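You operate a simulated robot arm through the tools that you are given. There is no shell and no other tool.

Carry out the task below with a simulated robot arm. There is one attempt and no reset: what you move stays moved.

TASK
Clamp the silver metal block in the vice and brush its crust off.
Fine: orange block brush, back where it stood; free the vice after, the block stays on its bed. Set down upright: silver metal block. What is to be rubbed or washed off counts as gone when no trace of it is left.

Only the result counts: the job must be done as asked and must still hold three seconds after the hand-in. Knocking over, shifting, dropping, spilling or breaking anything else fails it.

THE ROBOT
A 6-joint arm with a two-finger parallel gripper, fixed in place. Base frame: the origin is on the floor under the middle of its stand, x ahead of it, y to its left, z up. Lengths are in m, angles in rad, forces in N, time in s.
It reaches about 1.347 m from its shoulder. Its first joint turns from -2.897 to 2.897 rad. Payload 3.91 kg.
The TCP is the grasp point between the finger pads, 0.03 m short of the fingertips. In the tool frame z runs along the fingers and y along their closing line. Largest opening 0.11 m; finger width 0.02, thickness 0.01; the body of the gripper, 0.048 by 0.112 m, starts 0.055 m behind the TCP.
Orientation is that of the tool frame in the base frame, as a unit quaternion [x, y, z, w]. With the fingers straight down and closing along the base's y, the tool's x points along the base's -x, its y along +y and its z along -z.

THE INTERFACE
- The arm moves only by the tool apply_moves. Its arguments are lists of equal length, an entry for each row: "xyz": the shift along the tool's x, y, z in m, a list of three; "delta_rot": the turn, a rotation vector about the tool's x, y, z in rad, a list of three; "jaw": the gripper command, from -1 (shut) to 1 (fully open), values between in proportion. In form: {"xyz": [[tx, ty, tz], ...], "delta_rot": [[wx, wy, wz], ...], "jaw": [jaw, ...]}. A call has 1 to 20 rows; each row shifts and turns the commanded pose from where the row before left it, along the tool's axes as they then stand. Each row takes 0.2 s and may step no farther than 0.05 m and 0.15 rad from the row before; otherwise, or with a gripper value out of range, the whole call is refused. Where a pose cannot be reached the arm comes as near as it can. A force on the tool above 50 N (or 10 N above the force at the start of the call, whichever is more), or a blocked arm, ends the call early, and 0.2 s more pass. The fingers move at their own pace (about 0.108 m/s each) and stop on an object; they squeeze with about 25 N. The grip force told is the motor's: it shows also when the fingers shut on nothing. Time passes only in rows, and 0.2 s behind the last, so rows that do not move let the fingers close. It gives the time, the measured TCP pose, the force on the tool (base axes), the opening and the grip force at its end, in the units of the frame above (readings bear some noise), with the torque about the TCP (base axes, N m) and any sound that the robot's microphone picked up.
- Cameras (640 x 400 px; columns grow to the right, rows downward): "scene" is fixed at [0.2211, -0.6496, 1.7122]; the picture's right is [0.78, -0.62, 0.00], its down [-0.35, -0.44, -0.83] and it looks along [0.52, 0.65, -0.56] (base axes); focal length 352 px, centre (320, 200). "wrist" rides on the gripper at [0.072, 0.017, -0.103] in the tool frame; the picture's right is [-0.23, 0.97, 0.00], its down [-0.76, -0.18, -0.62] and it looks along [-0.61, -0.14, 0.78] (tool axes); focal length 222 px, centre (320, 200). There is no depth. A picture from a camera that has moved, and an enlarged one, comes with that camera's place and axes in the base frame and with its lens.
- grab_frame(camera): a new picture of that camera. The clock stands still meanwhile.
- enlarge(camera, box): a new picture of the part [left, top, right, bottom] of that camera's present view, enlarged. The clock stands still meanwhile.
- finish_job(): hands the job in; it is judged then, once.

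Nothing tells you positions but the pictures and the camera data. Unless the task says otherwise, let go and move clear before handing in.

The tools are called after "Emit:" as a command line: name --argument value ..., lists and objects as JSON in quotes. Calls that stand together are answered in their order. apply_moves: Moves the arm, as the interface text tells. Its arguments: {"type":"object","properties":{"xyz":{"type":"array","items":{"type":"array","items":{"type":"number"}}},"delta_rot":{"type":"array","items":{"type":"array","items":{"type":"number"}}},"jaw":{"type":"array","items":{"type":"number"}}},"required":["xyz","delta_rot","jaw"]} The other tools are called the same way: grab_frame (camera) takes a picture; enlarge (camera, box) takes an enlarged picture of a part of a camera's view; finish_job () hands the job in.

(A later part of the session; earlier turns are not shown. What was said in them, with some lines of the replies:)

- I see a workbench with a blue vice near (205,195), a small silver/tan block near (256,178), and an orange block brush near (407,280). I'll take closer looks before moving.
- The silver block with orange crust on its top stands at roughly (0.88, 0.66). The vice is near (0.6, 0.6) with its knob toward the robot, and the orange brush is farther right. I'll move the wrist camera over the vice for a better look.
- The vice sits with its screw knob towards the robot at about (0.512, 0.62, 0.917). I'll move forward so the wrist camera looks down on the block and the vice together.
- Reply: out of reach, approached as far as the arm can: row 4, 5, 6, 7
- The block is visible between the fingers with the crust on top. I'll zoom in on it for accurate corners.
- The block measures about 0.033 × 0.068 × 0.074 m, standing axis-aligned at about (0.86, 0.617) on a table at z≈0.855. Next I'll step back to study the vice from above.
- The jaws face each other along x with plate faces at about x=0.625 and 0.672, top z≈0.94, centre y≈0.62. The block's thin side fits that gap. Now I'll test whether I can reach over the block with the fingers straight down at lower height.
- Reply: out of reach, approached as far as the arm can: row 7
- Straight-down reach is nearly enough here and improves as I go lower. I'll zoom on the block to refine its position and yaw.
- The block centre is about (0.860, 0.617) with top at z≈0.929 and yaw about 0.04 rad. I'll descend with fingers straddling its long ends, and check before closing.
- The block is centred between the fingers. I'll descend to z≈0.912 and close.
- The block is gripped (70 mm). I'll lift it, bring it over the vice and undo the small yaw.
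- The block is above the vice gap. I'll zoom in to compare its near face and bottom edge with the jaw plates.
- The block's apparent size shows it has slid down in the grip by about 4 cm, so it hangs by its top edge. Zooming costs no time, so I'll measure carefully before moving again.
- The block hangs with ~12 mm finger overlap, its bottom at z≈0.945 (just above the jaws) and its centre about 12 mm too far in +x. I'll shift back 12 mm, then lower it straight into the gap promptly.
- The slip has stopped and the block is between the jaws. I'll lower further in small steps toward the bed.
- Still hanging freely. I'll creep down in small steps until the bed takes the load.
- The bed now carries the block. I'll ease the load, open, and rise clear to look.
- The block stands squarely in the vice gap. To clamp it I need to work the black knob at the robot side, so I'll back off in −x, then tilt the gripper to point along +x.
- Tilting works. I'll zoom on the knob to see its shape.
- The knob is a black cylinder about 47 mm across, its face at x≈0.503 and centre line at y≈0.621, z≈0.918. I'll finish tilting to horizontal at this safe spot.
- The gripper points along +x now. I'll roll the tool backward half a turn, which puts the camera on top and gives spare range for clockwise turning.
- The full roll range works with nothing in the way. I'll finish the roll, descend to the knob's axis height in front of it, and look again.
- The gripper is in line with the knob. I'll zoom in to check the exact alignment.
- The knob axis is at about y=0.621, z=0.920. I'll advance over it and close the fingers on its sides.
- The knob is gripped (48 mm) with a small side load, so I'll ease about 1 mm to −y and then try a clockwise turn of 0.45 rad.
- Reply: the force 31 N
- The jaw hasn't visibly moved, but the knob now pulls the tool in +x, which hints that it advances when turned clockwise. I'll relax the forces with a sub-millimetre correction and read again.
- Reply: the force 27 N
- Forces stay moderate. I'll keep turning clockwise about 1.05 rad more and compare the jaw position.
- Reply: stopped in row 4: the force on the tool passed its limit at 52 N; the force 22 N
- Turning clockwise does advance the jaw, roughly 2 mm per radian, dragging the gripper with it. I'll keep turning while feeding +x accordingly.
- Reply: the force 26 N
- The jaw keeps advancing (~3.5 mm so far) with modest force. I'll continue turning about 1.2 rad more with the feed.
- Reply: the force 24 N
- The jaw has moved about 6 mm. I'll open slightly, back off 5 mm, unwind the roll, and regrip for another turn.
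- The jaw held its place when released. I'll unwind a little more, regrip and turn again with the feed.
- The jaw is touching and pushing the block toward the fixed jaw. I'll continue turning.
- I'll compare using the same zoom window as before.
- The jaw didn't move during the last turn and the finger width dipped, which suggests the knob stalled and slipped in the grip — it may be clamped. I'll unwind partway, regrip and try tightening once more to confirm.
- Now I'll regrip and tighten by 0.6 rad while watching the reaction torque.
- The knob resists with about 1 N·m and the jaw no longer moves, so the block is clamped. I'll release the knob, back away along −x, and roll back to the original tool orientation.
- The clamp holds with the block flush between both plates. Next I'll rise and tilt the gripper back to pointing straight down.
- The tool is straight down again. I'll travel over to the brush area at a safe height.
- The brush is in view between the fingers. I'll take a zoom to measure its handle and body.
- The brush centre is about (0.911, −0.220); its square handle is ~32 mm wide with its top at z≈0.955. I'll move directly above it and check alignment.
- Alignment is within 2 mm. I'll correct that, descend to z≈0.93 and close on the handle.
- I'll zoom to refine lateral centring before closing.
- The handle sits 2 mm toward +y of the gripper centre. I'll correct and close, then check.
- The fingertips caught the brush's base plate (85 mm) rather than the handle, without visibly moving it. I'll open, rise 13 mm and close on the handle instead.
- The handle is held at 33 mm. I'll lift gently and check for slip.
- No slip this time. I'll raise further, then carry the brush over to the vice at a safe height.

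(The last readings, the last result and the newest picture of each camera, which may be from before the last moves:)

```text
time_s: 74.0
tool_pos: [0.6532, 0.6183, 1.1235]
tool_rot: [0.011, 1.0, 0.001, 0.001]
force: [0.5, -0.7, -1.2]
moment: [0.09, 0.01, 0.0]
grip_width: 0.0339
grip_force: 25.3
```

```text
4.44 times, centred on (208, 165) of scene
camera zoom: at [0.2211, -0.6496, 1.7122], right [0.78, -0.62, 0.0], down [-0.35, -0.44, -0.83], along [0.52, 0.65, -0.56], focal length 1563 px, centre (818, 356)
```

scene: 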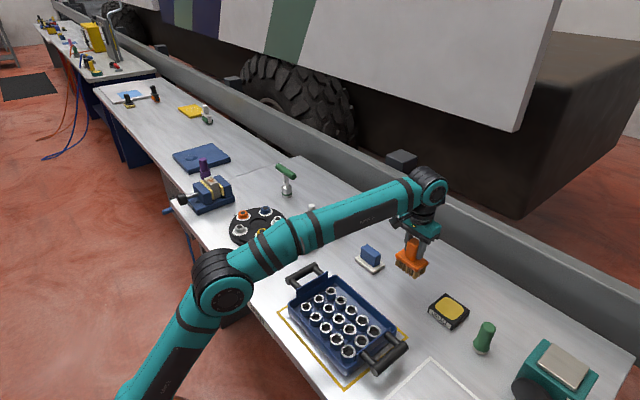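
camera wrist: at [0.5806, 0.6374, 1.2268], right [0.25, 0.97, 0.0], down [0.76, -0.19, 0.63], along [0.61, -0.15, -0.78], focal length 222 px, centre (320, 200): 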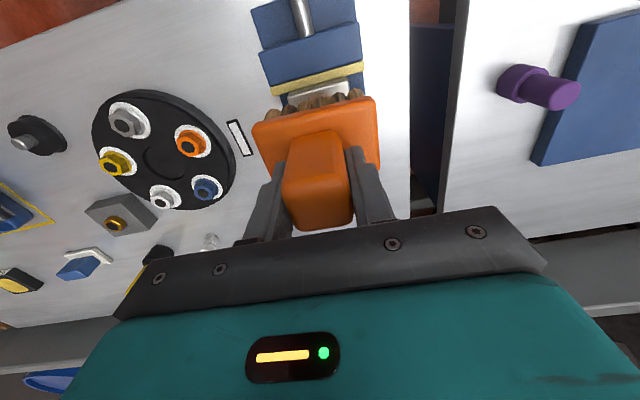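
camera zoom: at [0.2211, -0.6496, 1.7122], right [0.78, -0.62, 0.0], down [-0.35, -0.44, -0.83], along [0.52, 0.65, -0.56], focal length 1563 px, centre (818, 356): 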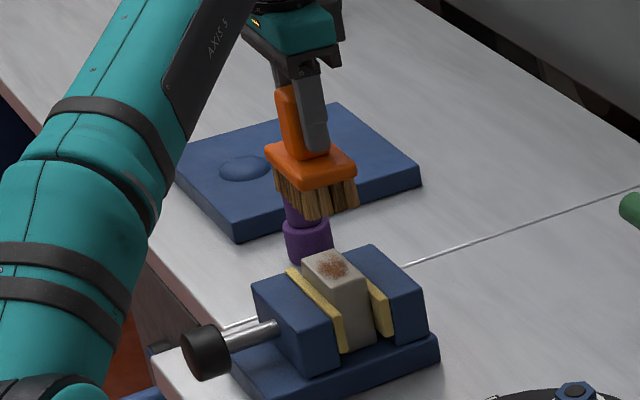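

The brush is above the block. I'll descend and then creep down until contact registers.

Emit:
apply_moves --xyz '[[-0.003, 0, 0.03], [0, 0, 0.03], [0, 0, 0.01], [0, 0, 0]]' --delta_rot '[[0, 0, 0], [0, 0, 0], [0, 0, 0], [0, 0, 0]]' --jaw '[-1, -1, -1, -1]'

Emit:
apply_moves --xyz '[[0, 0, 0.003], [0, 0, 0.002], [0, 0, 0]]' --delta_rot '[[0, 0, 0], [0, 0, 0], [0, 0, 0]]' --jaw '[-1, -1, -1]'

Emit:
enlarge --camera "scene" --box '[180, 150, 244, 210]'

```text
time_s: 75.0
tool_pos: [0.6577, 0.6198, 1.0511]
tool_rot: [0.009, 1.0, -0.001, 0.002]
force: [1.0, -0.4, -2.5]
moment: [0.02, 0.03, 0.04]
grip_width: 0.0338
grip_force: 25.3
```

```text
time_s: 75.8
tool_pos: [0.6571, 0.6196, 1.0487]
tool_rot: [0.009, 1.0, 0.001, 0.002]
force: [3.8, 2.3, 16.1]
moment: [-0.04, 0.1, 0.01]
grip_width: 0.0342
grip_force: 25.2
```

```text
6.67 times, centred on (212, 180) of scene
camera zoom: at [0.2211, -0.6496, 1.7122], right [0.78, -0.62, 0.0], down [-0.35, -0.44, -0.83], along [0.52, 0.65, -0.56], focal length 2345 px, centre (1040, 333)
```

zoom: 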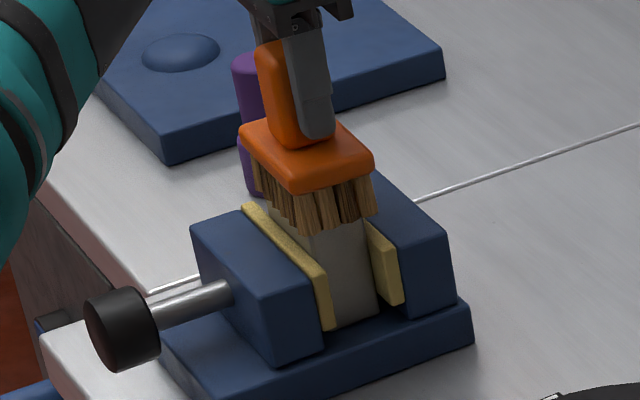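

Contact at ~18 N. I'll brush back and forth along y with ±2 cm strokes and check the crust afterward.

Emit:
apply_moves --xyz '[[0, 0.01, 0], [0, 0.01, 0], [0, -0.013, 0], [0, -0.014, 0], [0, -0.013, 0], [0, 0.013, 0], [0, 0.014, 0], [0, 0.013, 0], [0, -0.013, 0], [0, -0.014, 0], [0, -0.013, 0], [0, 0.013, 0], [0, 0.014, 0], [0, 0.013, 0], [0, -0.01, 0], [0, -0.01, 0], [0, 0, 0]]' --delta_rot '[[0, 0, 0], [0, 0, 0], [0, 0, 0], [0, 0, 0], [0, 0, 0], [0, 0, 0], [0, 0, 0], [0, 0, 0], [0, 0, 0], [0, 0, 0], [0, 0, 0], [0, 0, 0], [0, 0, 0], [0, 0, 0], [0, 0, 0], [0, 0, 0], [0, 0, 0]]' --jaw '[-1, -1, -1, -1, -1, -1, -1, -1, -1, -1, -1, -1, -1, -1, -1, -1, -1]'

Emit:
enlarge --camera "scene" --box '[180, 150, 244, 210]'

Emit:
grab_frame --camera "wrist"

```text
time_s: 79.4
tool_pos: [0.6589, 0.6185, 1.0482]
tool_rot: [0.01, 1.0, -0.002, 0.0]
force: [0.8, -0.4, -2.5]
moment: [0.02, -0.02, 0.01]
grip_width: 0.0338
grip_force: 25.4
```

```text
6.67 times, centred on (212, 180) of scene
camera zoom: at [0.2211, -0.6496, 1.7122], right [0.78, -0.62, 0.0], down [-0.35, -0.44, -0.83], along [0.52, 0.65, -0.56], focal length 2345 px, centre (1040, 333)
```

zoom: 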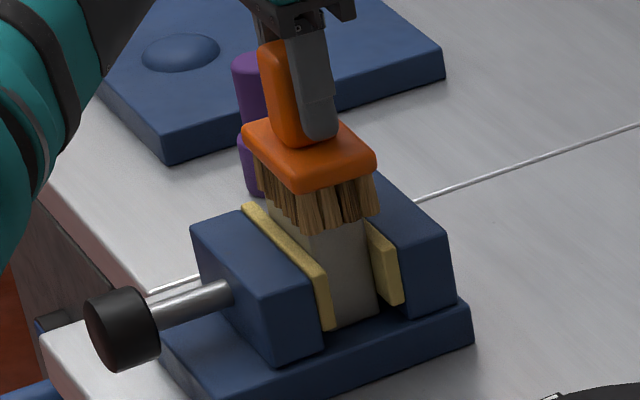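

```text
taken
camera wrist: at [0.5857, 0.6376, 1.1511], right [0.25, 0.97, 0.0], down [0.76, -0.19, 0.62], along [0.61, -0.15, -0.78], focal length 222 px, centre (320, 200)
```

wrist: 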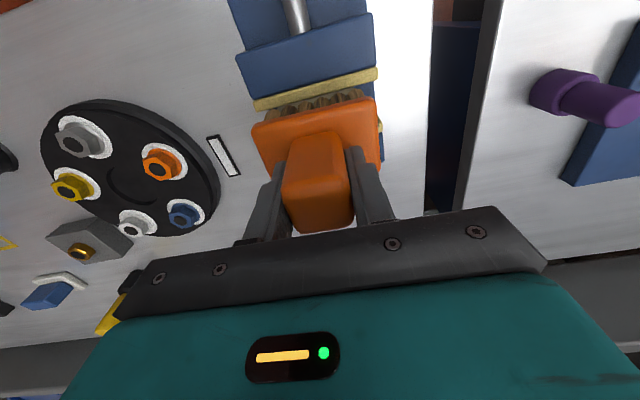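

The contact load faded out during the strokes. I'll lift and look at how much crust came off.

Emit:
apply_moves --xyz '[[0, 0, -0.03], [0, 0, -0.03], [0, 0, 0]]' --delta_rot '[[0, 0, 0], [0, 0, 0], [0, 0, 0]]' --jaw '[-1, -1, -1]'

Emit:
enlarge --camera "scene" --box '[180, 150, 244, 210]'

Emit:
enlarge --camera "scene" --box '[200, 165, 232, 190]'

```text
time_s: 80.2
tool_pos: [0.659, 0.6186, 1.1105]
tool_rot: [0.009, 1.0, -0.001, 0.001]
force: [-1.1, 0.3, -3.0]
moment: [-0.01, 0.0, -0.01]
grip_width: 0.034
grip_force: 24.9
```

```text
6.67 times, centred on (212, 180) of scene
camera zoom: at [0.2211, -0.6496, 1.7122], right [0.78, -0.62, 0.0], down [-0.35, -0.44, -0.83], along [0.52, 0.65, -0.56], focal length 2345 px, centre (1040, 333)
```

zoom: 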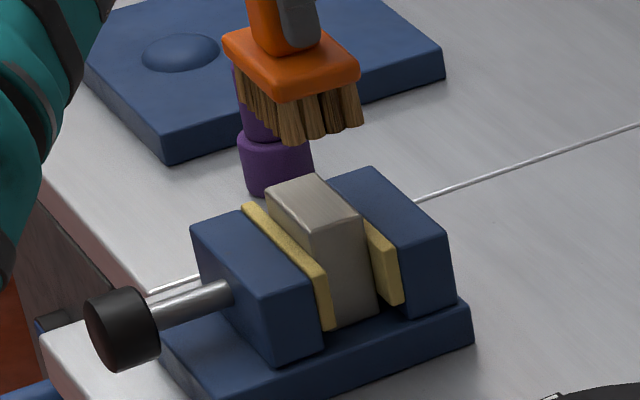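

```text
16.00 times, centred on (216, 178) of scene
camera zoom: at [0.2211, -0.6496, 1.7122], right [0.78, -0.62, 0.0], down [-0.35, -0.44, -0.83], along [0.52, 0.65, -0.56], focal length 5627 px, centre (1984, 560)
```

zoom: 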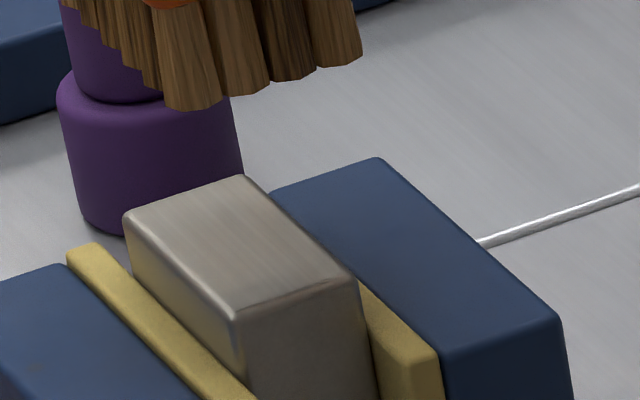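

The crust looks gone from the scene view. I'll shift the brush aside to inspect the block top with the wrist camera too.

Emit:
apply_moves --xyz '[[-0.03, 0, -0.005], [-0.025, 0, -0.005], [0, 0, 0]]' --delta_rot '[[0, 0, 0], [0, 0, 0], [0, 0, 0]]' --jaw '[-1, -1, -1]'

Emit:
grab_frame --camera "wrist"

Emit:
enlarge --camera "wrist" --box '[260, 0, 388, 100]'

```text
time_s: 81.0
tool_pos: [0.7141, 0.6175, 1.1176]
tool_rot: [0.008, 1.0, -0.001, 0.001]
force: [0.2, 0.1, -3.9]
moment: [0.01, -0.02, -0.01]
grip_width: 0.0339
grip_force: 24.6
```

```text
taken
camera wrist: at [0.6409, 0.6371, 1.2207], right [0.25, 0.97, 0.0], down [0.76, -0.19, 0.62], along [0.61, -0.15, -0.78], focal length 222 px, centre (320, 200)
```

wrist: 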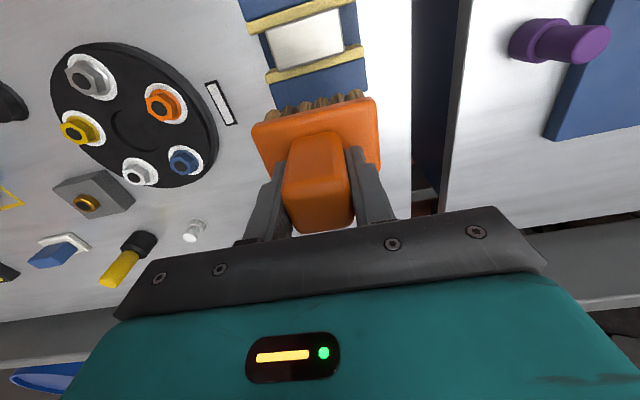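

```text
4.00 times, centred on (324, 50) of wrist
camera zoom: at [0.6409, 0.6371, 1.2207], right [0.25, 0.97, 0.0], down [0.76, -0.19, 0.62], along [0.61, -0.15, -0.78], focal length 888 px, centre (304, 800)
```

zoom: 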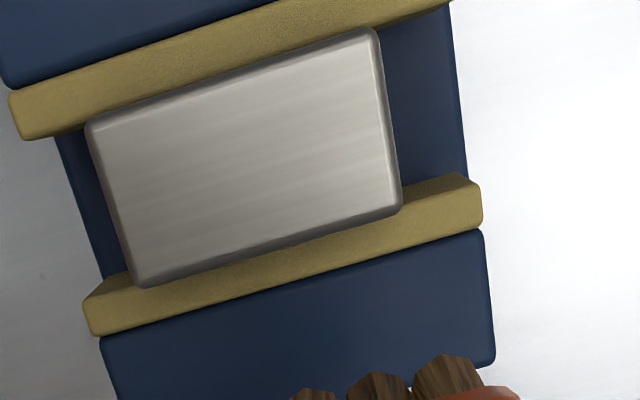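

The block top looks spotless and it is firmly flush between both plates. For certainty I'll do one more light brushing pass, in both directions.

Emit:
apply_moves --xyz '[[0.028, 0, 0], [0.028, 0, 0.005], [0, 0, 0.03], [0, 0, 0.025], [0, 0, 0.007], [0, 0, 0]]' --delta_rot '[[0, 0, 0], [0, 0, 0], [0, 0, 0], [0, 0, 0], [0, 0, 0], [0, 0, 0]]' --jaw '[-1, -1, -1, -1, -1, -1]'

Emit:
apply_moves --xyz '[[0, 0, 0.002], [0, 0, 0.0015], [0, 0, 0]]' --delta_rot '[[0, 0, 0], [0, 0, 0], [0, 0, 0]]' --jaw '[-1, -1, -1]'

```text
time_s: 82.4
tool_pos: [0.6563, 0.6177, 1.0508]
tool_rot: [0.009, 1.0, 0.0, 0.001]
force: [0.4, -0.2, -2.9]
moment: [0.01, -0.01, -0.03]
grip_width: 0.0338
grip_force: 25.3
```

```text
time_s: 83.2
tool_pos: [0.6555, 0.6182, 1.0465]
tool_rot: [0.009, 1.0, 0.0, 0.001]
force: [0.8, 0.7, 2.6]
moment: [0.17, -0.08, -0.06]
grip_width: 0.0341
grip_force: 25.2
```

Light contact made. Stroking again along y and x.

Emit:
apply_moves --xyz '[[0, 0.01, 0.0007], [0, 0.01, 0], [0, -0.013, 0], [0, -0.014, 0], [0, -0.013, 0], [0, 0.013, 0], [0, 0.014, 0], [0, 0.013, 0], [0, -0.01, 0], [0, -0.01, 0], [0.008, 0, 0], [-0.008, 0, 0], [-0.008, 0, 0], [0.008, 0, 0], [0.008, 0, 0], [-0.008, 0, 0], [0, 0, 0]]' --delta_rot '[[0, 0, 0], [0, 0, 0], [0, 0, 0], [0, 0, 0], [0, 0, 0], [0, 0, 0], [0, 0, 0], [0, 0, 0], [0, 0, 0], [0, 0, 0], [0, 0, 0], [0, 0, 0], [0, 0, 0], [0, 0, 0], [0, 0, 0], [0, 0, 0], [0, 0, 0]]' --jaw '[-1, -1, -1, -1, -1, -1, -1, -1, -1, -1, -1, -1, -1, -1, -1, -1, -1]'

Emit:
apply_moves --xyz '[[0, 0, -0.02], [0, 0, -0.03], [0, 0, -0.03], [0, 0, 0]]' --delta_rot '[[0, 0, 0], [0, 0, 0], [0, 0, 0], [0, 0, 0]]' --jaw '[-1, -1, -1, -1]'

Emit:
enlarge --camera "scene" --box '[180, 150, 244, 210]'

Emit:
enlarge --camera "wrist" --box '[230, 80, 422, 240]'

```text
time_s: 86.8
tool_pos: [0.6564, 0.6189, 1.0453]
tool_rot: [0.01, 1.0, -0.001, 0.001]
force: [0.3, 0.9, -1.2]
moment: [0.02, 0.01, 0.0]
grip_width: 0.034
grip_force: 25.3
```

```text
time_s: 87.8
tool_pos: [0.6566, 0.6197, 1.1277]
tool_rot: [0.01, 1.0, -0.001, 0.001]
force: [-0.6, 0.3, -1.8]
moment: [0.02, -0.02, 0.0]
grip_width: 0.0339
grip_force: 25.2
```

```text
6.67 times, centred on (212, 180) of scene
camera zoom: at [0.2211, -0.6496, 1.7122], right [0.78, -0.62, 0.0], down [-0.35, -0.44, -0.83], along [0.52, 0.65, -0.56], focal length 2345 px, centre (1040, 333)
```

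zoom: 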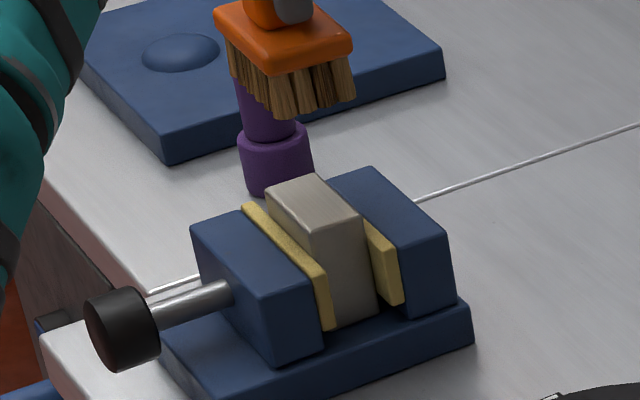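

```text
2.50 times, centred on (326, 160) of wrist
camera zoom: at [0.5842, 0.6387, 1.2289], right [0.25, 0.97, 0.0], down [0.76, -0.19, 0.62], along [0.61, -0.15, -0.78], focal length 555 px, centre (305, 300)
```

zoom: 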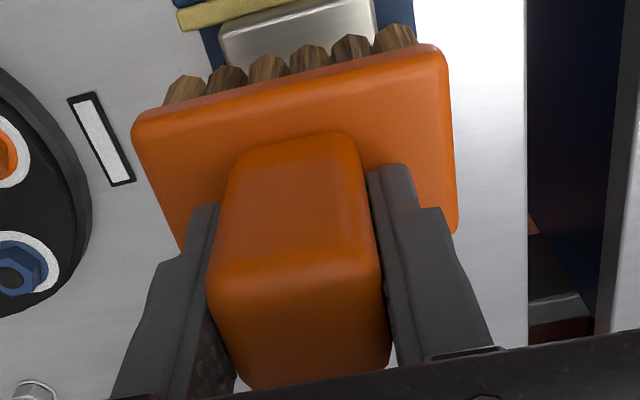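

The block is clean, and the brush only slid ~2 mm up in the grip without turning. Now I'll carry it back to its spot.

Emit:
apply_moves --xyz '[[-0.01367, -0.041765, 0], [-0.01367, -0.041765, 0], [-0.01367, -0.041765, 0], [-0.01367, -0.041765, 0], [-0.01367, -0.041765, 0], [-0.01367, -0.041765, 0], [-0.01367, -0.041765, 0], [-0.01367, -0.041765, 0], [-0.01367, -0.041765, 0], [-0.01367, -0.041765, 0], [-0.01367, -0.041765, 0], [-0.01367, -0.041765, 0], [-0.01367, -0.041765, 0], [-0.01367, -0.041765, 0], [-0.01367, -0.041765, 0], [-0.01367, -0.041765, 0], [-0.01367, -0.041765, 0], [-0.01367, -0.041765, 0], [-0.01367, -0.041765, 0], [-0.01367, -0.041765, 0]]' --delta_rot '[[0, 0, 0], [0, 0, 0], [0, 0, 0], [0, 0, 0], [0, 0, 0], [0, 0, 0], [0, 0, 0], [0, 0, 0], [0, 0, 0], [0, 0, 0], [0, 0, 0], [0, 0, 0], [0, 0, 0], [0, 0, 0], [0, 0, 0], [0, 0, 0], [0, 0, 0], [0, 0, 0], [0, 0, 0], [0, 0, 0]]' --jaw '[-1, -1, -1, -1, -1, -1, -1, -1, -1, -1, -1, -1, -1, -1, -1, -1, -1, -1, -1, -1]'

Emit:
apply_moves --xyz '[[0, 0, 0], [0, 0, 0.04], [0, 0, 0.04], [0, 0, 0.04], [0, 0, 0.03], [0, 0, 0.02], [0, 0, 0]]' --delta_rot '[[0, 0, 0], [0, 0, 0], [0, 0, 0], [0, 0, 0], [0, 0, 0], [0, 0, 0], [0, 0, 0]]' --jaw '[-1, -1, -1, -1, -1, -1, -1]'

Emit:
enlarge --camera "scene" --box '[376, 235, 440, 310]'

```text
time_s: 92.0
tool_pos: [0.9164, -0.2217, 1.1295]
tool_rot: [0.01, 1.0, -0.001, 0.002]
force: [-0.6, 0.3, -0.8]
moment: [-0.02, -0.07, 0.02]
grip_width: 0.0338
grip_force: 24.3
```

```text
time_s: 93.6
tool_pos: [0.9136, -0.2235, 0.9574]
tool_rot: [0.009, 1.0, 0.001, 0.001]
force: [0.4, -0.1, -2.1]
moment: [0.03, 0.01, -0.01]
grip_width: 0.034
grip_force: 24.8
```

```text
5.33 times, centred on (408, 272) of scene
camera zoom: at [0.2211, -0.6496, 1.7122], right [0.78, -0.62, 0.0], down [-0.35, -0.44, -0.83], along [0.52, 0.65, -0.56], focal length 1876 px, centre (-149, -187)
```

zoom: 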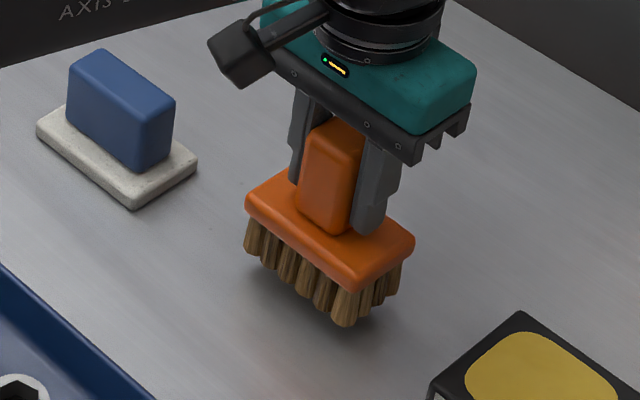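

Close to the spot. I'll compare with the pose and picture from when I gripped it.

Emit:
enlarge --camera "wrist" --box '[230, 80, 422, 240]'

Emit:
enlarge --camera "scene" --box '[388, 255, 430, 300]'

```text
2.50 times, centred on (326, 160) of wrist
camera zoom: at [0.8416, -0.2041, 1.0603], right [0.25, 0.97, 0.0], down [0.76, -0.19, 0.62], along [0.61, -0.15, -0.78], focal length 555 px, centre (305, 300)
```

zoom: 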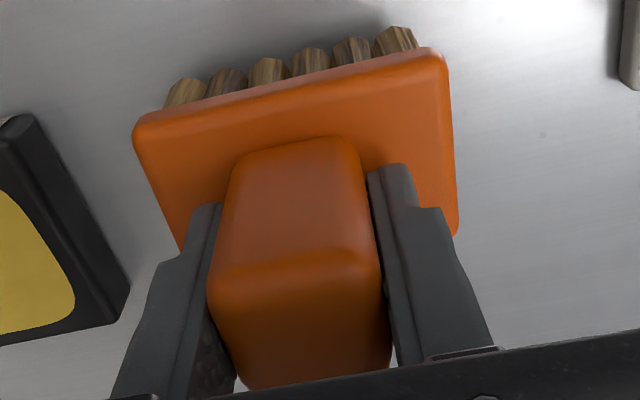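

```text
8.89 times, centred on (409, 278) of scene
camera zoom: at [0.2211, -0.6496, 1.7122], right [0.78, -0.62, 0.0], down [-0.35, -0.44, -0.83], along [0.52, 0.65, -0.56], focal length 3126 px, centre (-471, -489)
```

zoom: 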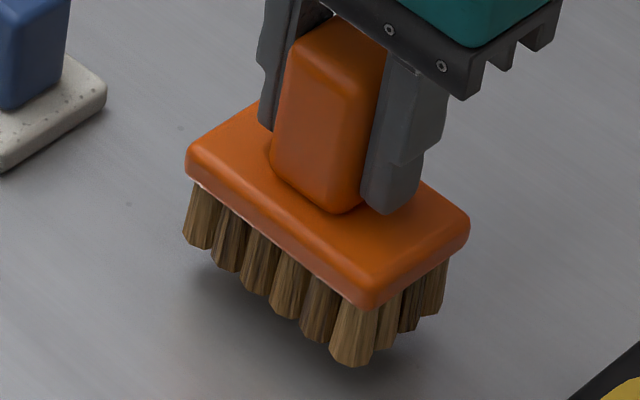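

The brush is about 4 mm off in x and 3 mm in y relative to its original picture. I'll correct that and creep down to the table.

Emit:
apply_moves --xyz '[[0.0043, 0.003, 0], [0, 0, 0.008], [0, 0, 0.004], [0, 0, 0]]' --delta_rot '[[0, 0, 0], [0, 0, 0], [0, 0, 0], [0, 0, 0]]' --jaw '[-1, -1, -1, -1]'

Emit:
enlarge --camera "scene" --box '[388, 255, 430, 300]'

```text
time_s: 94.6
tool_pos: [0.9116, -0.2201, 0.9456]
tool_rot: [0.009, 1.0, 0.0, 0.002]
force: [0.4, -0.5, -2.3]
moment: [0.01, -0.02, -0.01]
grip_width: 0.0339
grip_force: 24.9
```

```text
8.89 times, centred on (409, 278) of scene
camera zoom: at [0.2211, -0.6496, 1.7122], right [0.78, -0.62, 0.0], down [-0.35, -0.44, -0.83], along [0.52, 0.65, -0.56], focal length 3126 px, centre (-471, -489)
```

zoom: 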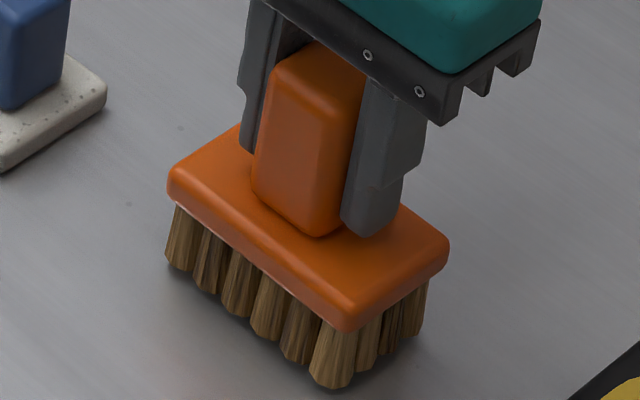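

Alignment now matches the original picture; about 4 mm remains to the table. Creeping down.

Emit:
apply_moves --xyz '[[0, 0, 0.0025], [0, 0, 0.0015], [0, 0, 0]]' --delta_rot '[[0, 0, 0], [0, 0, 0], [0, 0, 0]]' --jaw '[-1, -1, -1]'

```text
time_s: 95.4
tool_pos: [0.9106, -0.2197, 0.9411]
tool_rot: [0.009, 1.0, 0.0, 0.001]
force: [1.0, 0.0, -2.7]
moment: [-0.02, 0.02, 0.0]
grip_width: 0.0337
grip_force: 25.3
```

Emit:
apply_moves --xyz '[[0, 0, 0.001], [0, 0, 0.0005], [0, 0, 0]]' --delta_rot '[[0, 0, 0], [0, 0, 0], [0, 0, 0]]' --jaw '[-1, -1, -1]'

Emit:
enlarge --camera "scene" --box '[388, 255, 430, 300]'

```text
time_s: 96.2
tool_pos: [0.9123, -0.2192, 0.9413]
tool_rot: [0.009, 1.0, 0.0, 0.001]
force: [-0.3, 0.8, -1.9]
moment: [0.0, 0.0, -0.02]
grip_width: 0.0341
grip_force: 25.2
```

```text
8.89 times, centred on (409, 278) of scene
camera zoom: at [0.2211, -0.6496, 1.7122], right [0.78, -0.62, 0.0], down [-0.35, -0.44, -0.83], along [0.52, 0.65, -0.56], focal length 3126 px, centre (-471, -489)
```

zoom: 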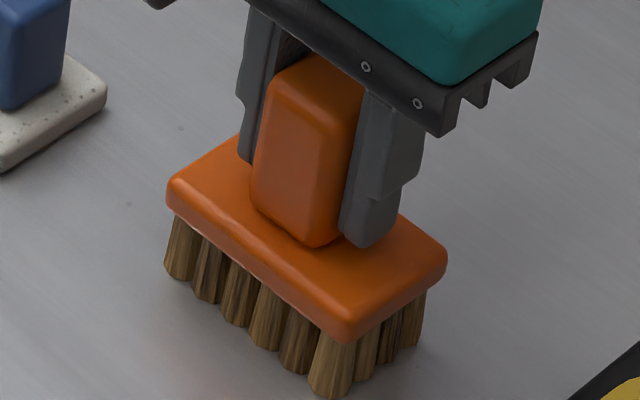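

Practically at the table. One more millimetre to confirm contact.

Emit:
apply_moves --xyz '[[0, 0, 0.001], [0, 0, 0]]' --delta_rot '[[0, 0, 0], [0, 0, 0]]' --jaw '[-1, -1]'

```text
time_s: 96.8
tool_pos: [0.9112, -0.2213, 0.9398]
tool_rot: [0.01, 1.0, 0.0, 0.002]
force: [3.8, -1.9, 10.2]
moment: [0.16, -0.56, -0.11]
grip_width: 0.0336
grip_force: 24.0
```

The brush is standing on the table. I'll open the fingers and rise straight up.

Emit:
apply_moves --xyz '[[0, 0, -0.0007], [0, 0, 0], [0, 0, 0], [0, 0, 0], [0, 0, -0.02], [0, 0, -0.04], [0, 0, -0.04], [0, 0, -0.04], [0, 0, 0]]' --delta_rot '[[0, 0, 0], [0, 0, 0], [0, 0, 0], [0, 0, 0], [0, 0, 0], [0, 0, 0], [0, 0, 0], [0, 0, 0], [0, 0, 0]]' --jaw '[-1, -0.2, 0.2, 0.4, 0.4, 0.4, 0.6, 1, 1]'

Emit:
enlarge --camera "scene" --box '[388, 255, 430, 300]'

Emit:
grab_frame --camera "scene"

```text
time_s: 98.8
tool_pos: [0.9125, -0.2186, 1.0798]
tool_rot: [0.009, 1.0, 0.0, 0.002]
force: [-0.3, 0.2, -0.4]
moment: [0.01, 0.02, 0.0]
grip_width: 0.1101
grip_force: 0.1
```

```text
8.89 times, centred on (409, 278) of scene
camera zoom: at [0.2211, -0.6496, 1.7122], right [0.78, -0.62, 0.0], down [-0.35, -0.44, -0.83], along [0.52, 0.65, -0.56], focal length 3126 px, centre (-471, -489)
```

zoom: 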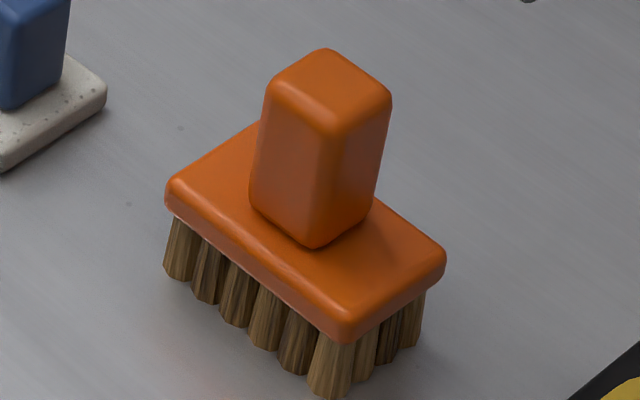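

```text
taken
```

scene: 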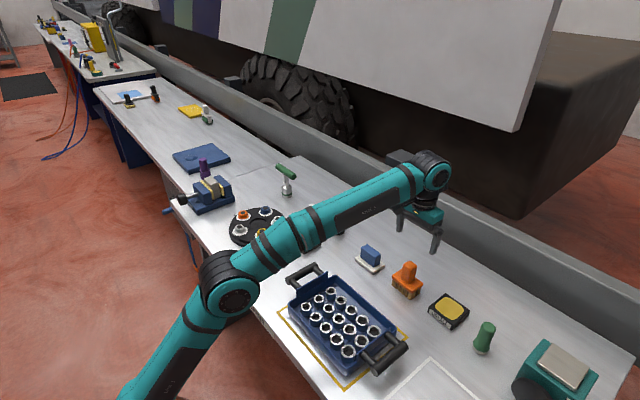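

The brush stands where it was. Next I'll return to the front of the vice to loosen it.

Emit:
apply_moves --xyz '[[0.0247, 0.0419, -0.0036], [0.0247, 0.0419, -0.0036], [0.0247, 0.0419, -0.0036], [0.0247, 0.0419, -0.0036], [0.0247, 0.0419, -0.0036], [0.0247, 0.0419, -0.0036], [0.0247, 0.0419, -0.0036], [0.0247, 0.0419, -0.0036], [0.0247, 0.0419, -0.0036], [0.0247, 0.0419, -0.0036], [0.0247, 0.0419, -0.0036], [0.0247, 0.0419, -0.0036], [0.0247, 0.0419, -0.0036], [0.0247, 0.0419, -0.0036], [0.0247, 0.0419, -0.0036], [0.0247, 0.0419, -0.0036], [0.0247, 0.0419, -0.0036], [0.0247, 0.0419, -0.0036], [0.0247, 0.0419, -0.0036], [0.0247, 0.0419, -0.0036]]' --delta_rot '[[0, 0, -0.019], [0, 0, 0], [0, 0, 0], [0, 0, 0], [0, 0, 0], [0, 0, 0], [0, 0, 0], [0, 0, 0], [0, 0, 0], [0, 0, 0], [0, 0, 0], [0, 0, 0], [0, 0, 0], [0, 0, 0], [0, 0, 0], [0, 0, 0], [0, 0, 0], [0, 0, 0], [0, 0, 0], [0, 0, 0]]' --jaw '[1, 1, 1, 1, 1, 1, 1, 1, 1, 1, 1, 1, 1, 1, 1, 1, 1, 1, 1, 1]'

Emit:
apply_moves --xyz '[[0, 0, 0], [0, 0, 0], [0, 0, 0], [0, 0, 0], [0, 0, 0], [0, 0, 0], [0, 0, 0], [0, 0, 0], [0, 0, 0], [0, 0, 0], [0, 0, 0], [0, 0, 0]]' --delta_rot '[[0, -0.15, 0], [0, -0.15, 0], [0, -0.15, 0], [0, -0.15, 0], [0, -0.15, 0], [0, -0.15, 0], [0, -0.15, 0], [0, -0.15, 0], [0, -0.15, 0], [0, -0.15, 0], [0, -0.0708, 0], [0, 0, 0]]' --jaw '[1, 1, 1, 1, 1, 1, 1, 1, 1, 1, 1, 1]'

Emit:
grab_frame --camera "scene"

```text
time_s: 103.0
tool_pos: [0.4172, 0.6192, 1.1514]
tool_rot: [0.001, 1.0, 0.0, 0.001]
force: [0.9, -1.1, 0.0]
moment: [0.08, 0.01, -0.02]
grip_width: 0.11
grip_force: 0.0
```

```text
time_s: 105.6
tool_pos: [0.4175, 0.6206, 1.1494]
tool_rot: [0.0, 0.706, 0.0, 0.708]
force: [-0.7, 0.1, 0.5]
moment: [0.01, -0.01, -0.02]
grip_width: 0.1101
grip_force: 0.0
```

```text
taken
```

scene: 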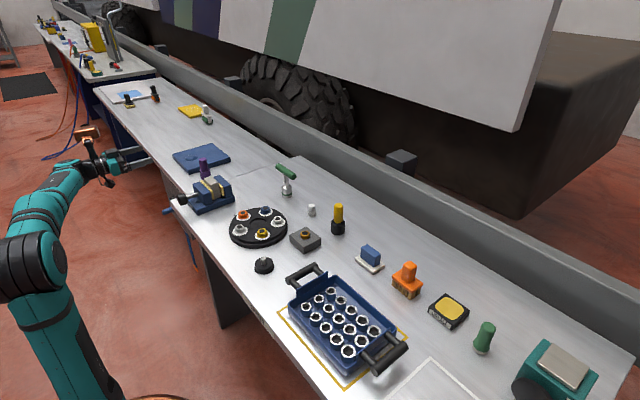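

I'll descend to the knob's height, advance over it and close.

Emit:
apply_moves --xyz '[[0.0457, 0, 0], [0.0457, 0, 0], [0.0457, 0, 0], [0.0457, 0, 0], [0.0456, 0, 0], [0, 0, 0.03], [0, 0, 0.035], [0, 0, 0.0345], [0, 0, 0]]' --delta_rot '[[0, 0, 0], [0, 0, 0], [0, 0, 0], [0, 0, 0], [0, 0, 0], [0, 0, 0], [0, 0, 0], [0, 0, 0], [0, 0, 0]]' --jaw '[1, 1, 1, 1, 1, 1, 1, 1, 1]'

Emit:
enlarge --camera "scene" --box '[140, 150, 252, 225]'

Emit:
grab_frame --camera "wrist"

```text
time_s: 107.6
tool_pos: [0.5169, 0.6199, 0.9212]
tool_rot: [0.0, 0.707, -0.001, 0.707]
force: [-0.1, 0.6, 0.1]
moment: [0.0, -0.01, 0.0]
grip_width: 0.1104
grip_force: 0.0
```

```text
5.33 times, centred on (196, 188) of scene
camera zoom: at [0.2211, -0.6496, 1.7122], right [0.78, -0.62, 0.0], down [-0.35, -0.44, -0.83], along [0.52, 0.65, -0.56], focal length 1876 px, centre (981, 267)
```

zoom: 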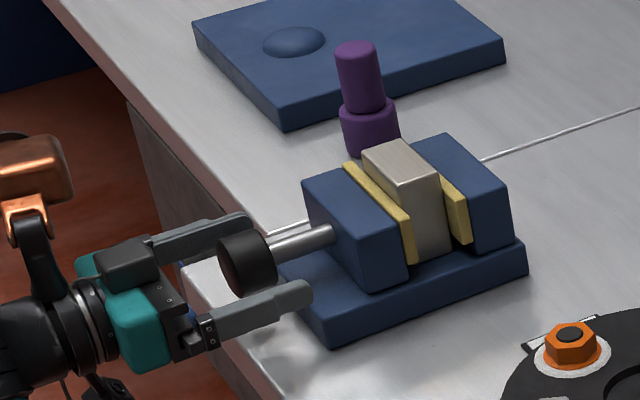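

```text
taken
camera wrist: at [0.4139, 0.6367, 0.8475], right [0.0, 0.97, 0.23], down [-0.62, -0.18, 0.76], along [0.78, -0.14, 0.61], focal length 222 px, centre (320, 200)
```

wrist: 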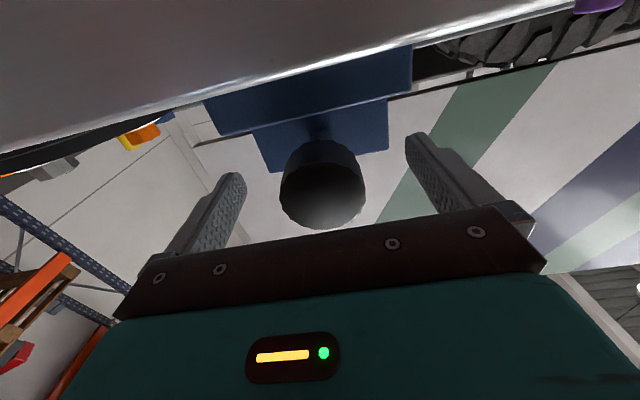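

The fingers straddle the knob. I'll close and turn counter-clockwise with a slight −x feed.

Emit:
apply_moves --xyz '[[0, 0, 0], [0, 0, 0], [0, 0, 0], [0, 0, 0], [0, 0, -0.0003], [0, 0, -0.0003], [0, 0, -0.0003], [0, 0, -0.0003], [0, 0, -0.0003], [0, 0, -0.0003], [0, 0, -0.0003], [0, 0, -0.0003], [0, 0, 0]]' --delta_rot '[[0, 0, 0], [0, 0, 0], [0, 0, 0], [0, 0, 0], [0, 0, -0.15], [0, 0, -0.15], [0, 0, -0.15], [0, 0, -0.15], [0, 0, -0.15], [0, 0, -0.15], [0, 0, -0.15], [0, 0, -0.15], [0, 0, 0]]' --jaw '[-1, -1, -1, -1, -1, -1, -1, -1, -1, -1, -1, -1, -1]'

Emit:
enlarge --camera "scene" --box '[140, 150, 252, 225]'

```text
time_s: 110.4
tool_pos: [0.5157, 0.6189, 0.9217]
tool_rot: [-0.399, 0.583, -0.401, 0.583]
force: [24.2, 2.3, -1.1]
moment: [-0.08, 0.21, 0.49]
grip_width: 0.0476
grip_force: 45.1
```

```text
5.33 times, centred on (196, 188) of scene
camera zoom: at [0.2211, -0.6496, 1.7122], right [0.78, -0.62, 0.0], down [-0.35, -0.44, -0.83], along [0.52, 0.65, -0.56], focal length 1876 px, centre (981, 267)
```

zoom: 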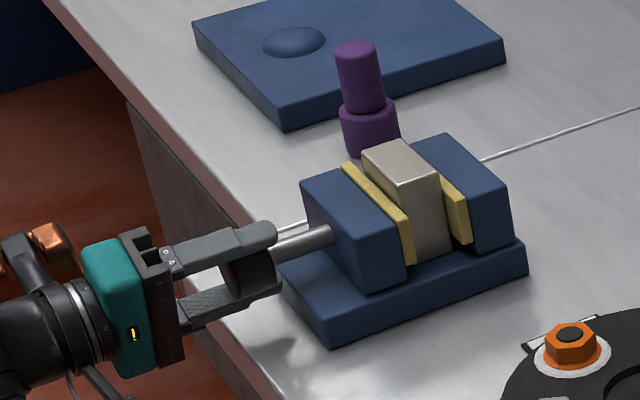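

The jaw began to open slightly; my feed was a bit fast. I'll continue turning with less feed.

Emit:
apply_moves --xyz '[[0, 0, 0.0005], [0, 0, 0], [0, 0, -0.0002], [0, 0, -0.0003], [0, 0, -0.0003], [0, 0, -0.0003], [0, 0, -0.0003], [0, 0, 0]]' --delta_rot '[[0, 0, 0], [0, 0, -0.15], [0, 0, -0.15], [0, 0, -0.15], [0, 0, -0.15], [0, 0, -0.15], [0, 0, -0.15], [0, 0, 0]]' --jaw '[-1, -1, -1, -1, -1, -1, -1, -1]'

Emit:
enlarge --camera "scene" --box '[140, 150, 252, 225]'

```text
time_s: 112.2
tool_pos: [0.5142, 0.6189, 0.9235]
tool_rot: [0.613, -0.351, 0.614, -0.352]
force: [19.8, -10.8, 7.5]
moment: [-0.06, 0.42, -0.26]
grip_width: 0.0477
grip_force: 44.8
```

```text
5.33 times, centred on (196, 188) of scene
camera zoom: at [0.2211, -0.6496, 1.7122], right [0.78, -0.62, 0.0], down [-0.35, -0.44, -0.83], along [0.52, 0.65, -0.56], focal length 1876 px, centre (981, 267)
```

zoom: 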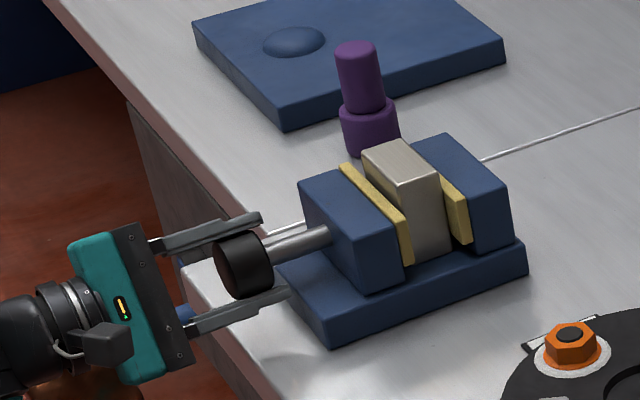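

It's opening (about 3 mm). I'll finish this stroke.

Emit:
apply_moves --xyz '[[0, 0, 0], [0, 0, -0.0002], [0, 0, -0.0003], [0, 0, -0.0003], [0, 0, -0.0003], [0, 0, -0.0003], [0, 0, 0]]' --delta_rot '[[0, 0, -0.15], [0, 0, -0.15], [0, 0, -0.15], [0, 0, -0.15], [0, 0, -0.15], [0, 0, -0.15], [0, 0, 0]]' --jaw '[-1, -1, -1, -1, -1, -1, -1]'

Emit:
enlarge --camera "scene" --box '[140, 150, 252, 225]'

```text
time_s: 113.8
tool_pos: [0.5117, 0.6201, 0.9224]
tool_rot: [0.705, -0.049, 0.706, -0.051]
force: [13.2, 7.2, 15.9]
moment: [0.0, -0.01, -0.63]
grip_width: 0.0473
grip_force: 45.7
```

```text
5.33 times, centred on (196, 188) of scene
camera zoom: at [0.2211, -0.6496, 1.7122], right [0.78, -0.62, 0.0], down [-0.35, -0.44, -0.83], along [0.52, 0.65, -0.56], focal length 1876 px, centre (981, 267)
```

zoom: 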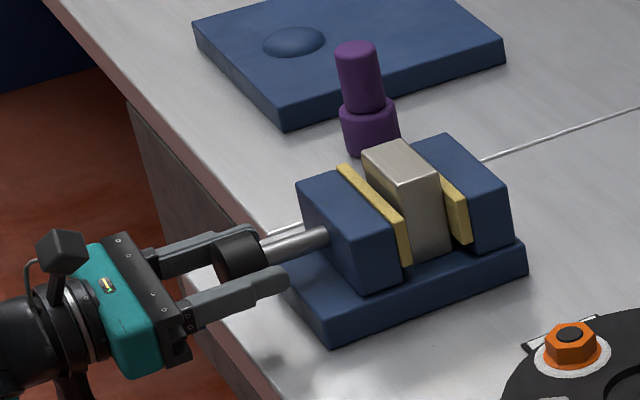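

The jaw is now ~6 mm clear of the block, so the vice is free. I'll do one more backing-off turn to restore the opening: release, wind the roll forward, regrip.

Emit:
apply_moves --xyz '[[0, 0, 0], [0, 0, 0], [0, 0, 0], [0, 0, 0], [0, 0, 0], [0, 0, 0], [0, 0, 0], [0, 0, 0], [0, 0, 0], [0, 0, 0], [0, 0, 0], [0, 0, 0], [0, 0, 0], [0, 0, 0], [0, 0, 0], [0, 0, 0], [0, 0, 0], [0, 0, 0], [0, 0, 0], [0, 0, 0]]' --delta_rot '[[0, 0, 0], [0, 0, 0], [0, 0, 0.15], [0, 0, 0.15], [0, 0, 0.15], [0, 0, 0.15], [0, 0, 0.15], [0, 0, 0.15], [0, 0, 0.15], [0, 0, 0.15], [0, 0, 0.15], [0, 0, 0.15], [0, 0, 0.15], [0, 0, 0.15], [0, 0, 0.15], [0, 0, 0.15], [0, 0, 0.15], [0, 0, 0.15], [0, 0, 0.15], [0, 0, 0.15]]' --jaw '[0.15, 0.15, 0.15, 0.15, 0.15, 0.15, 0.15, 0.15, 0.15, 0.15, 0.15, 0.15, 0.15, 0.15, 0.15, 0.15, 0.15, 0.15, 0.15, 0.15]'

Emit:
apply_moves --xyz '[[0, 0, 0], [0, 0, 0], [0, 0, 0], [0, 0, 0], [0, 0, -0.0001], [0, 0, -0.0003], [0, 0, -0.0003], [0, 0, -0.0003], [0, 0, -0.0003], [0, 0, -0.0003], [0, 0, -0.0003], [0, 0, -0.0003], [0, 0, -0.0003], [0, 0, -0.0003], [0, 0, -0.0003], [0, 0, -0.0003], [0, 0, -0.0003], [0, 0, -0.0003], [0, 0, -0.0003], [0, 0, 0]]' --delta_rot '[[0, 0, 0], [0, 0, 0], [0, 0, 0], [0, 0, -0.15], [0, 0, -0.15], [0, 0, -0.15], [0, 0, -0.15], [0, 0, -0.15], [0, 0, -0.15], [0, 0, -0.15], [0, 0, -0.15], [0, 0, -0.15], [0, 0, -0.15], [0, 0, -0.15], [0, 0, -0.15], [0, 0, -0.15], [0, 0, -0.15], [0, 0, -0.15], [0, 0, -0.15], [0, 0, 0]]' --jaw '[-1, -1, -1, -1, -1, -1, -1, -1, -1, -1, -1, -1, -1, -1, -1, -1, -1, -1, -1, -1]'

Emit:
enlarge --camera "scene" --box '[140, 150, 252, 225]'

```text
time_s: 118.0
tool_pos: [0.5127, 0.6194, 0.9219]
tool_rot: [-0.106, 0.699, -0.105, 0.7]
force: [-0.2, 0.0, 0.3]
moment: [-0.01, 0.0, 0.02]
grip_width: 0.0634
grip_force: 0.0
```

```text
time_s: 122.2
tool_pos: [0.5086, 0.6201, 0.9214]
tool_rot: [0.689, -0.154, 0.691, -0.155]
force: [-7.8, 7.2, -3.7]
moment: [0.01, 0.83, 0.14]
grip_width: 0.0455
grip_force: 45.3
```

```text
5.33 times, centred on (196, 188) of scene
camera zoom: at [0.2211, -0.6496, 1.7122], right [0.78, -0.62, 0.0], down [-0.35, -0.44, -0.83], along [0.52, 0.65, -0.56], focal length 1876 px, centre (981, 267)
```

zoom: 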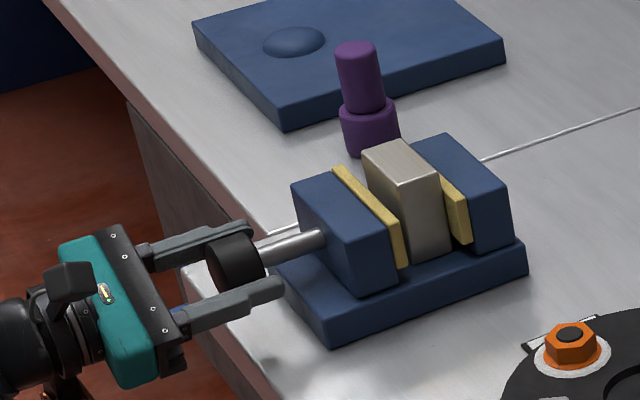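

The jaw is back near its original opening and the block stands free on the bed. I'll release the knob and back away.

Emit:
apply_moves --xyz '[[0, 0, 0], [0, 0, 0], [0, 0, -0.02], [0, 0, -0.035], [0, 0, -0.035], [0, 0, 0]]' --delta_rot '[[0, 0, 0], [0, 0, 0], [0, 0, 0], [0, 0, 0], [0, 0, 0], [0, 0, -0.14]]' --jaw '[0.15, 0.15, 0.15, 0.15, 0.15, 0.15]'

Emit:
apply_moves --xyz '[[0, 0, 0], [0.045, 0, 0], [0.045, 0, 0], [0.045, 0, 0], [0.045, 0, 0], [0, 0, 0]]' --delta_rot '[[0, 0, -0.14], [0, 0, -0.14], [0, 0, 0], [0, 0, 0], [0, 0, 0], [0, 0, 0]]' --jaw '[0.5, 0.5, 0.5, 0.5, 0.5, 0.5]'

Emit:
grab_frame --camera "wrist"

Emit:
grab_frame --camera "scene"

Emit:
enlarge --camera "scene" --box '[180, 160, 244, 210]'

```text
time_s: 123.6
tool_pos: [0.4186, 0.6192, 0.9227]
tool_rot: [0.698, -0.107, 0.7, -0.107]
force: [-0.3, -0.3, 0.3]
moment: [0.0, -0.03, 0.0]
grip_width: 0.0631
grip_force: 0.1
```

```text
time_s: 125.0
tool_pos: [0.4154, 0.611, 1.1029]
tool_rot: [0.707, -0.008, 0.708, -0.009]
force: [1.5, 0.1, 0.3]
moment: [0.0, 0.02, 0.0]
grip_width: 0.0827
grip_force: 0.1
```

```text
taken
camera wrist: at [0.3117, 0.5938, 1.1734], right [0.0, -0.97, -0.25], down [-0.62, 0.19, -0.76], along [0.78, 0.15, -0.6], focal length 222 px, centre (320, 200)
```

wrist: 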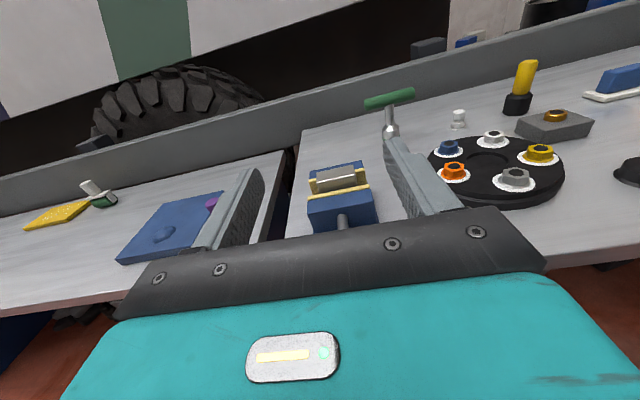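

```text
taken
```

scene: 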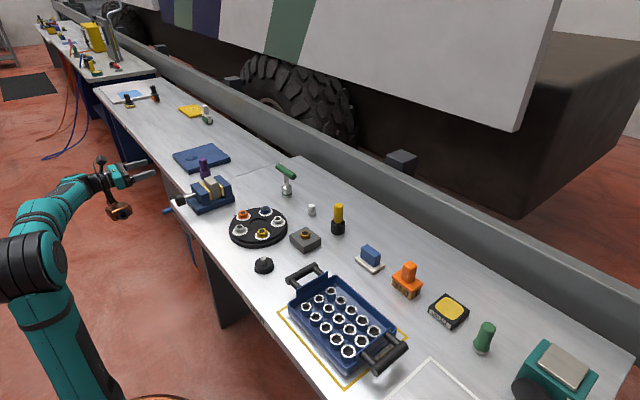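

```text
8.00 times, centred on (212, 185) of scene
camera zoom: at [0.2211, -0.6496, 1.7122], right [0.78, -0.62, 0.0], down [-0.35, -0.44, -0.83], along [0.52, 0.65, -0.56], focal length 2814 px, centre (1184, 320)
```

zoom: 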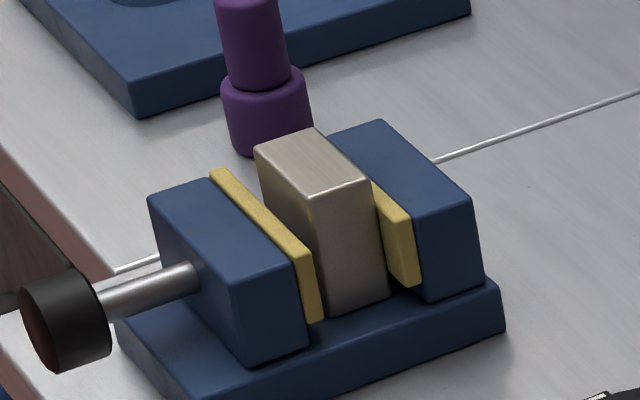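

The block stands upright and clean on the vice bed with the jaw backed off. The brush is back in its place and the hand is clear of everything, so I'm handing in.

Emit:
finish_job

```text
The job is handed in.
```

I've finished the job and handed it in. I don't know the judge's verdict yet.

- **Block:** it stands upright on the vice bed. I brushed it twice while it was clamped, and I could see no crust left on it from either camera.
- **Vice:** it is loosened again, with the jaw nearly back to its original opening, so the block sits free between the plates.
- **Brush:** it stands upright where it was, within about a millimetre judging by the pictures.
- **Other objects:** nothing else on the bench looks moved or knocked over. The gripper is empty and clear of everything.

On the way to the vice, the block slid about 4 cm down in the gripper. It didn't fall, and I set it down gently.
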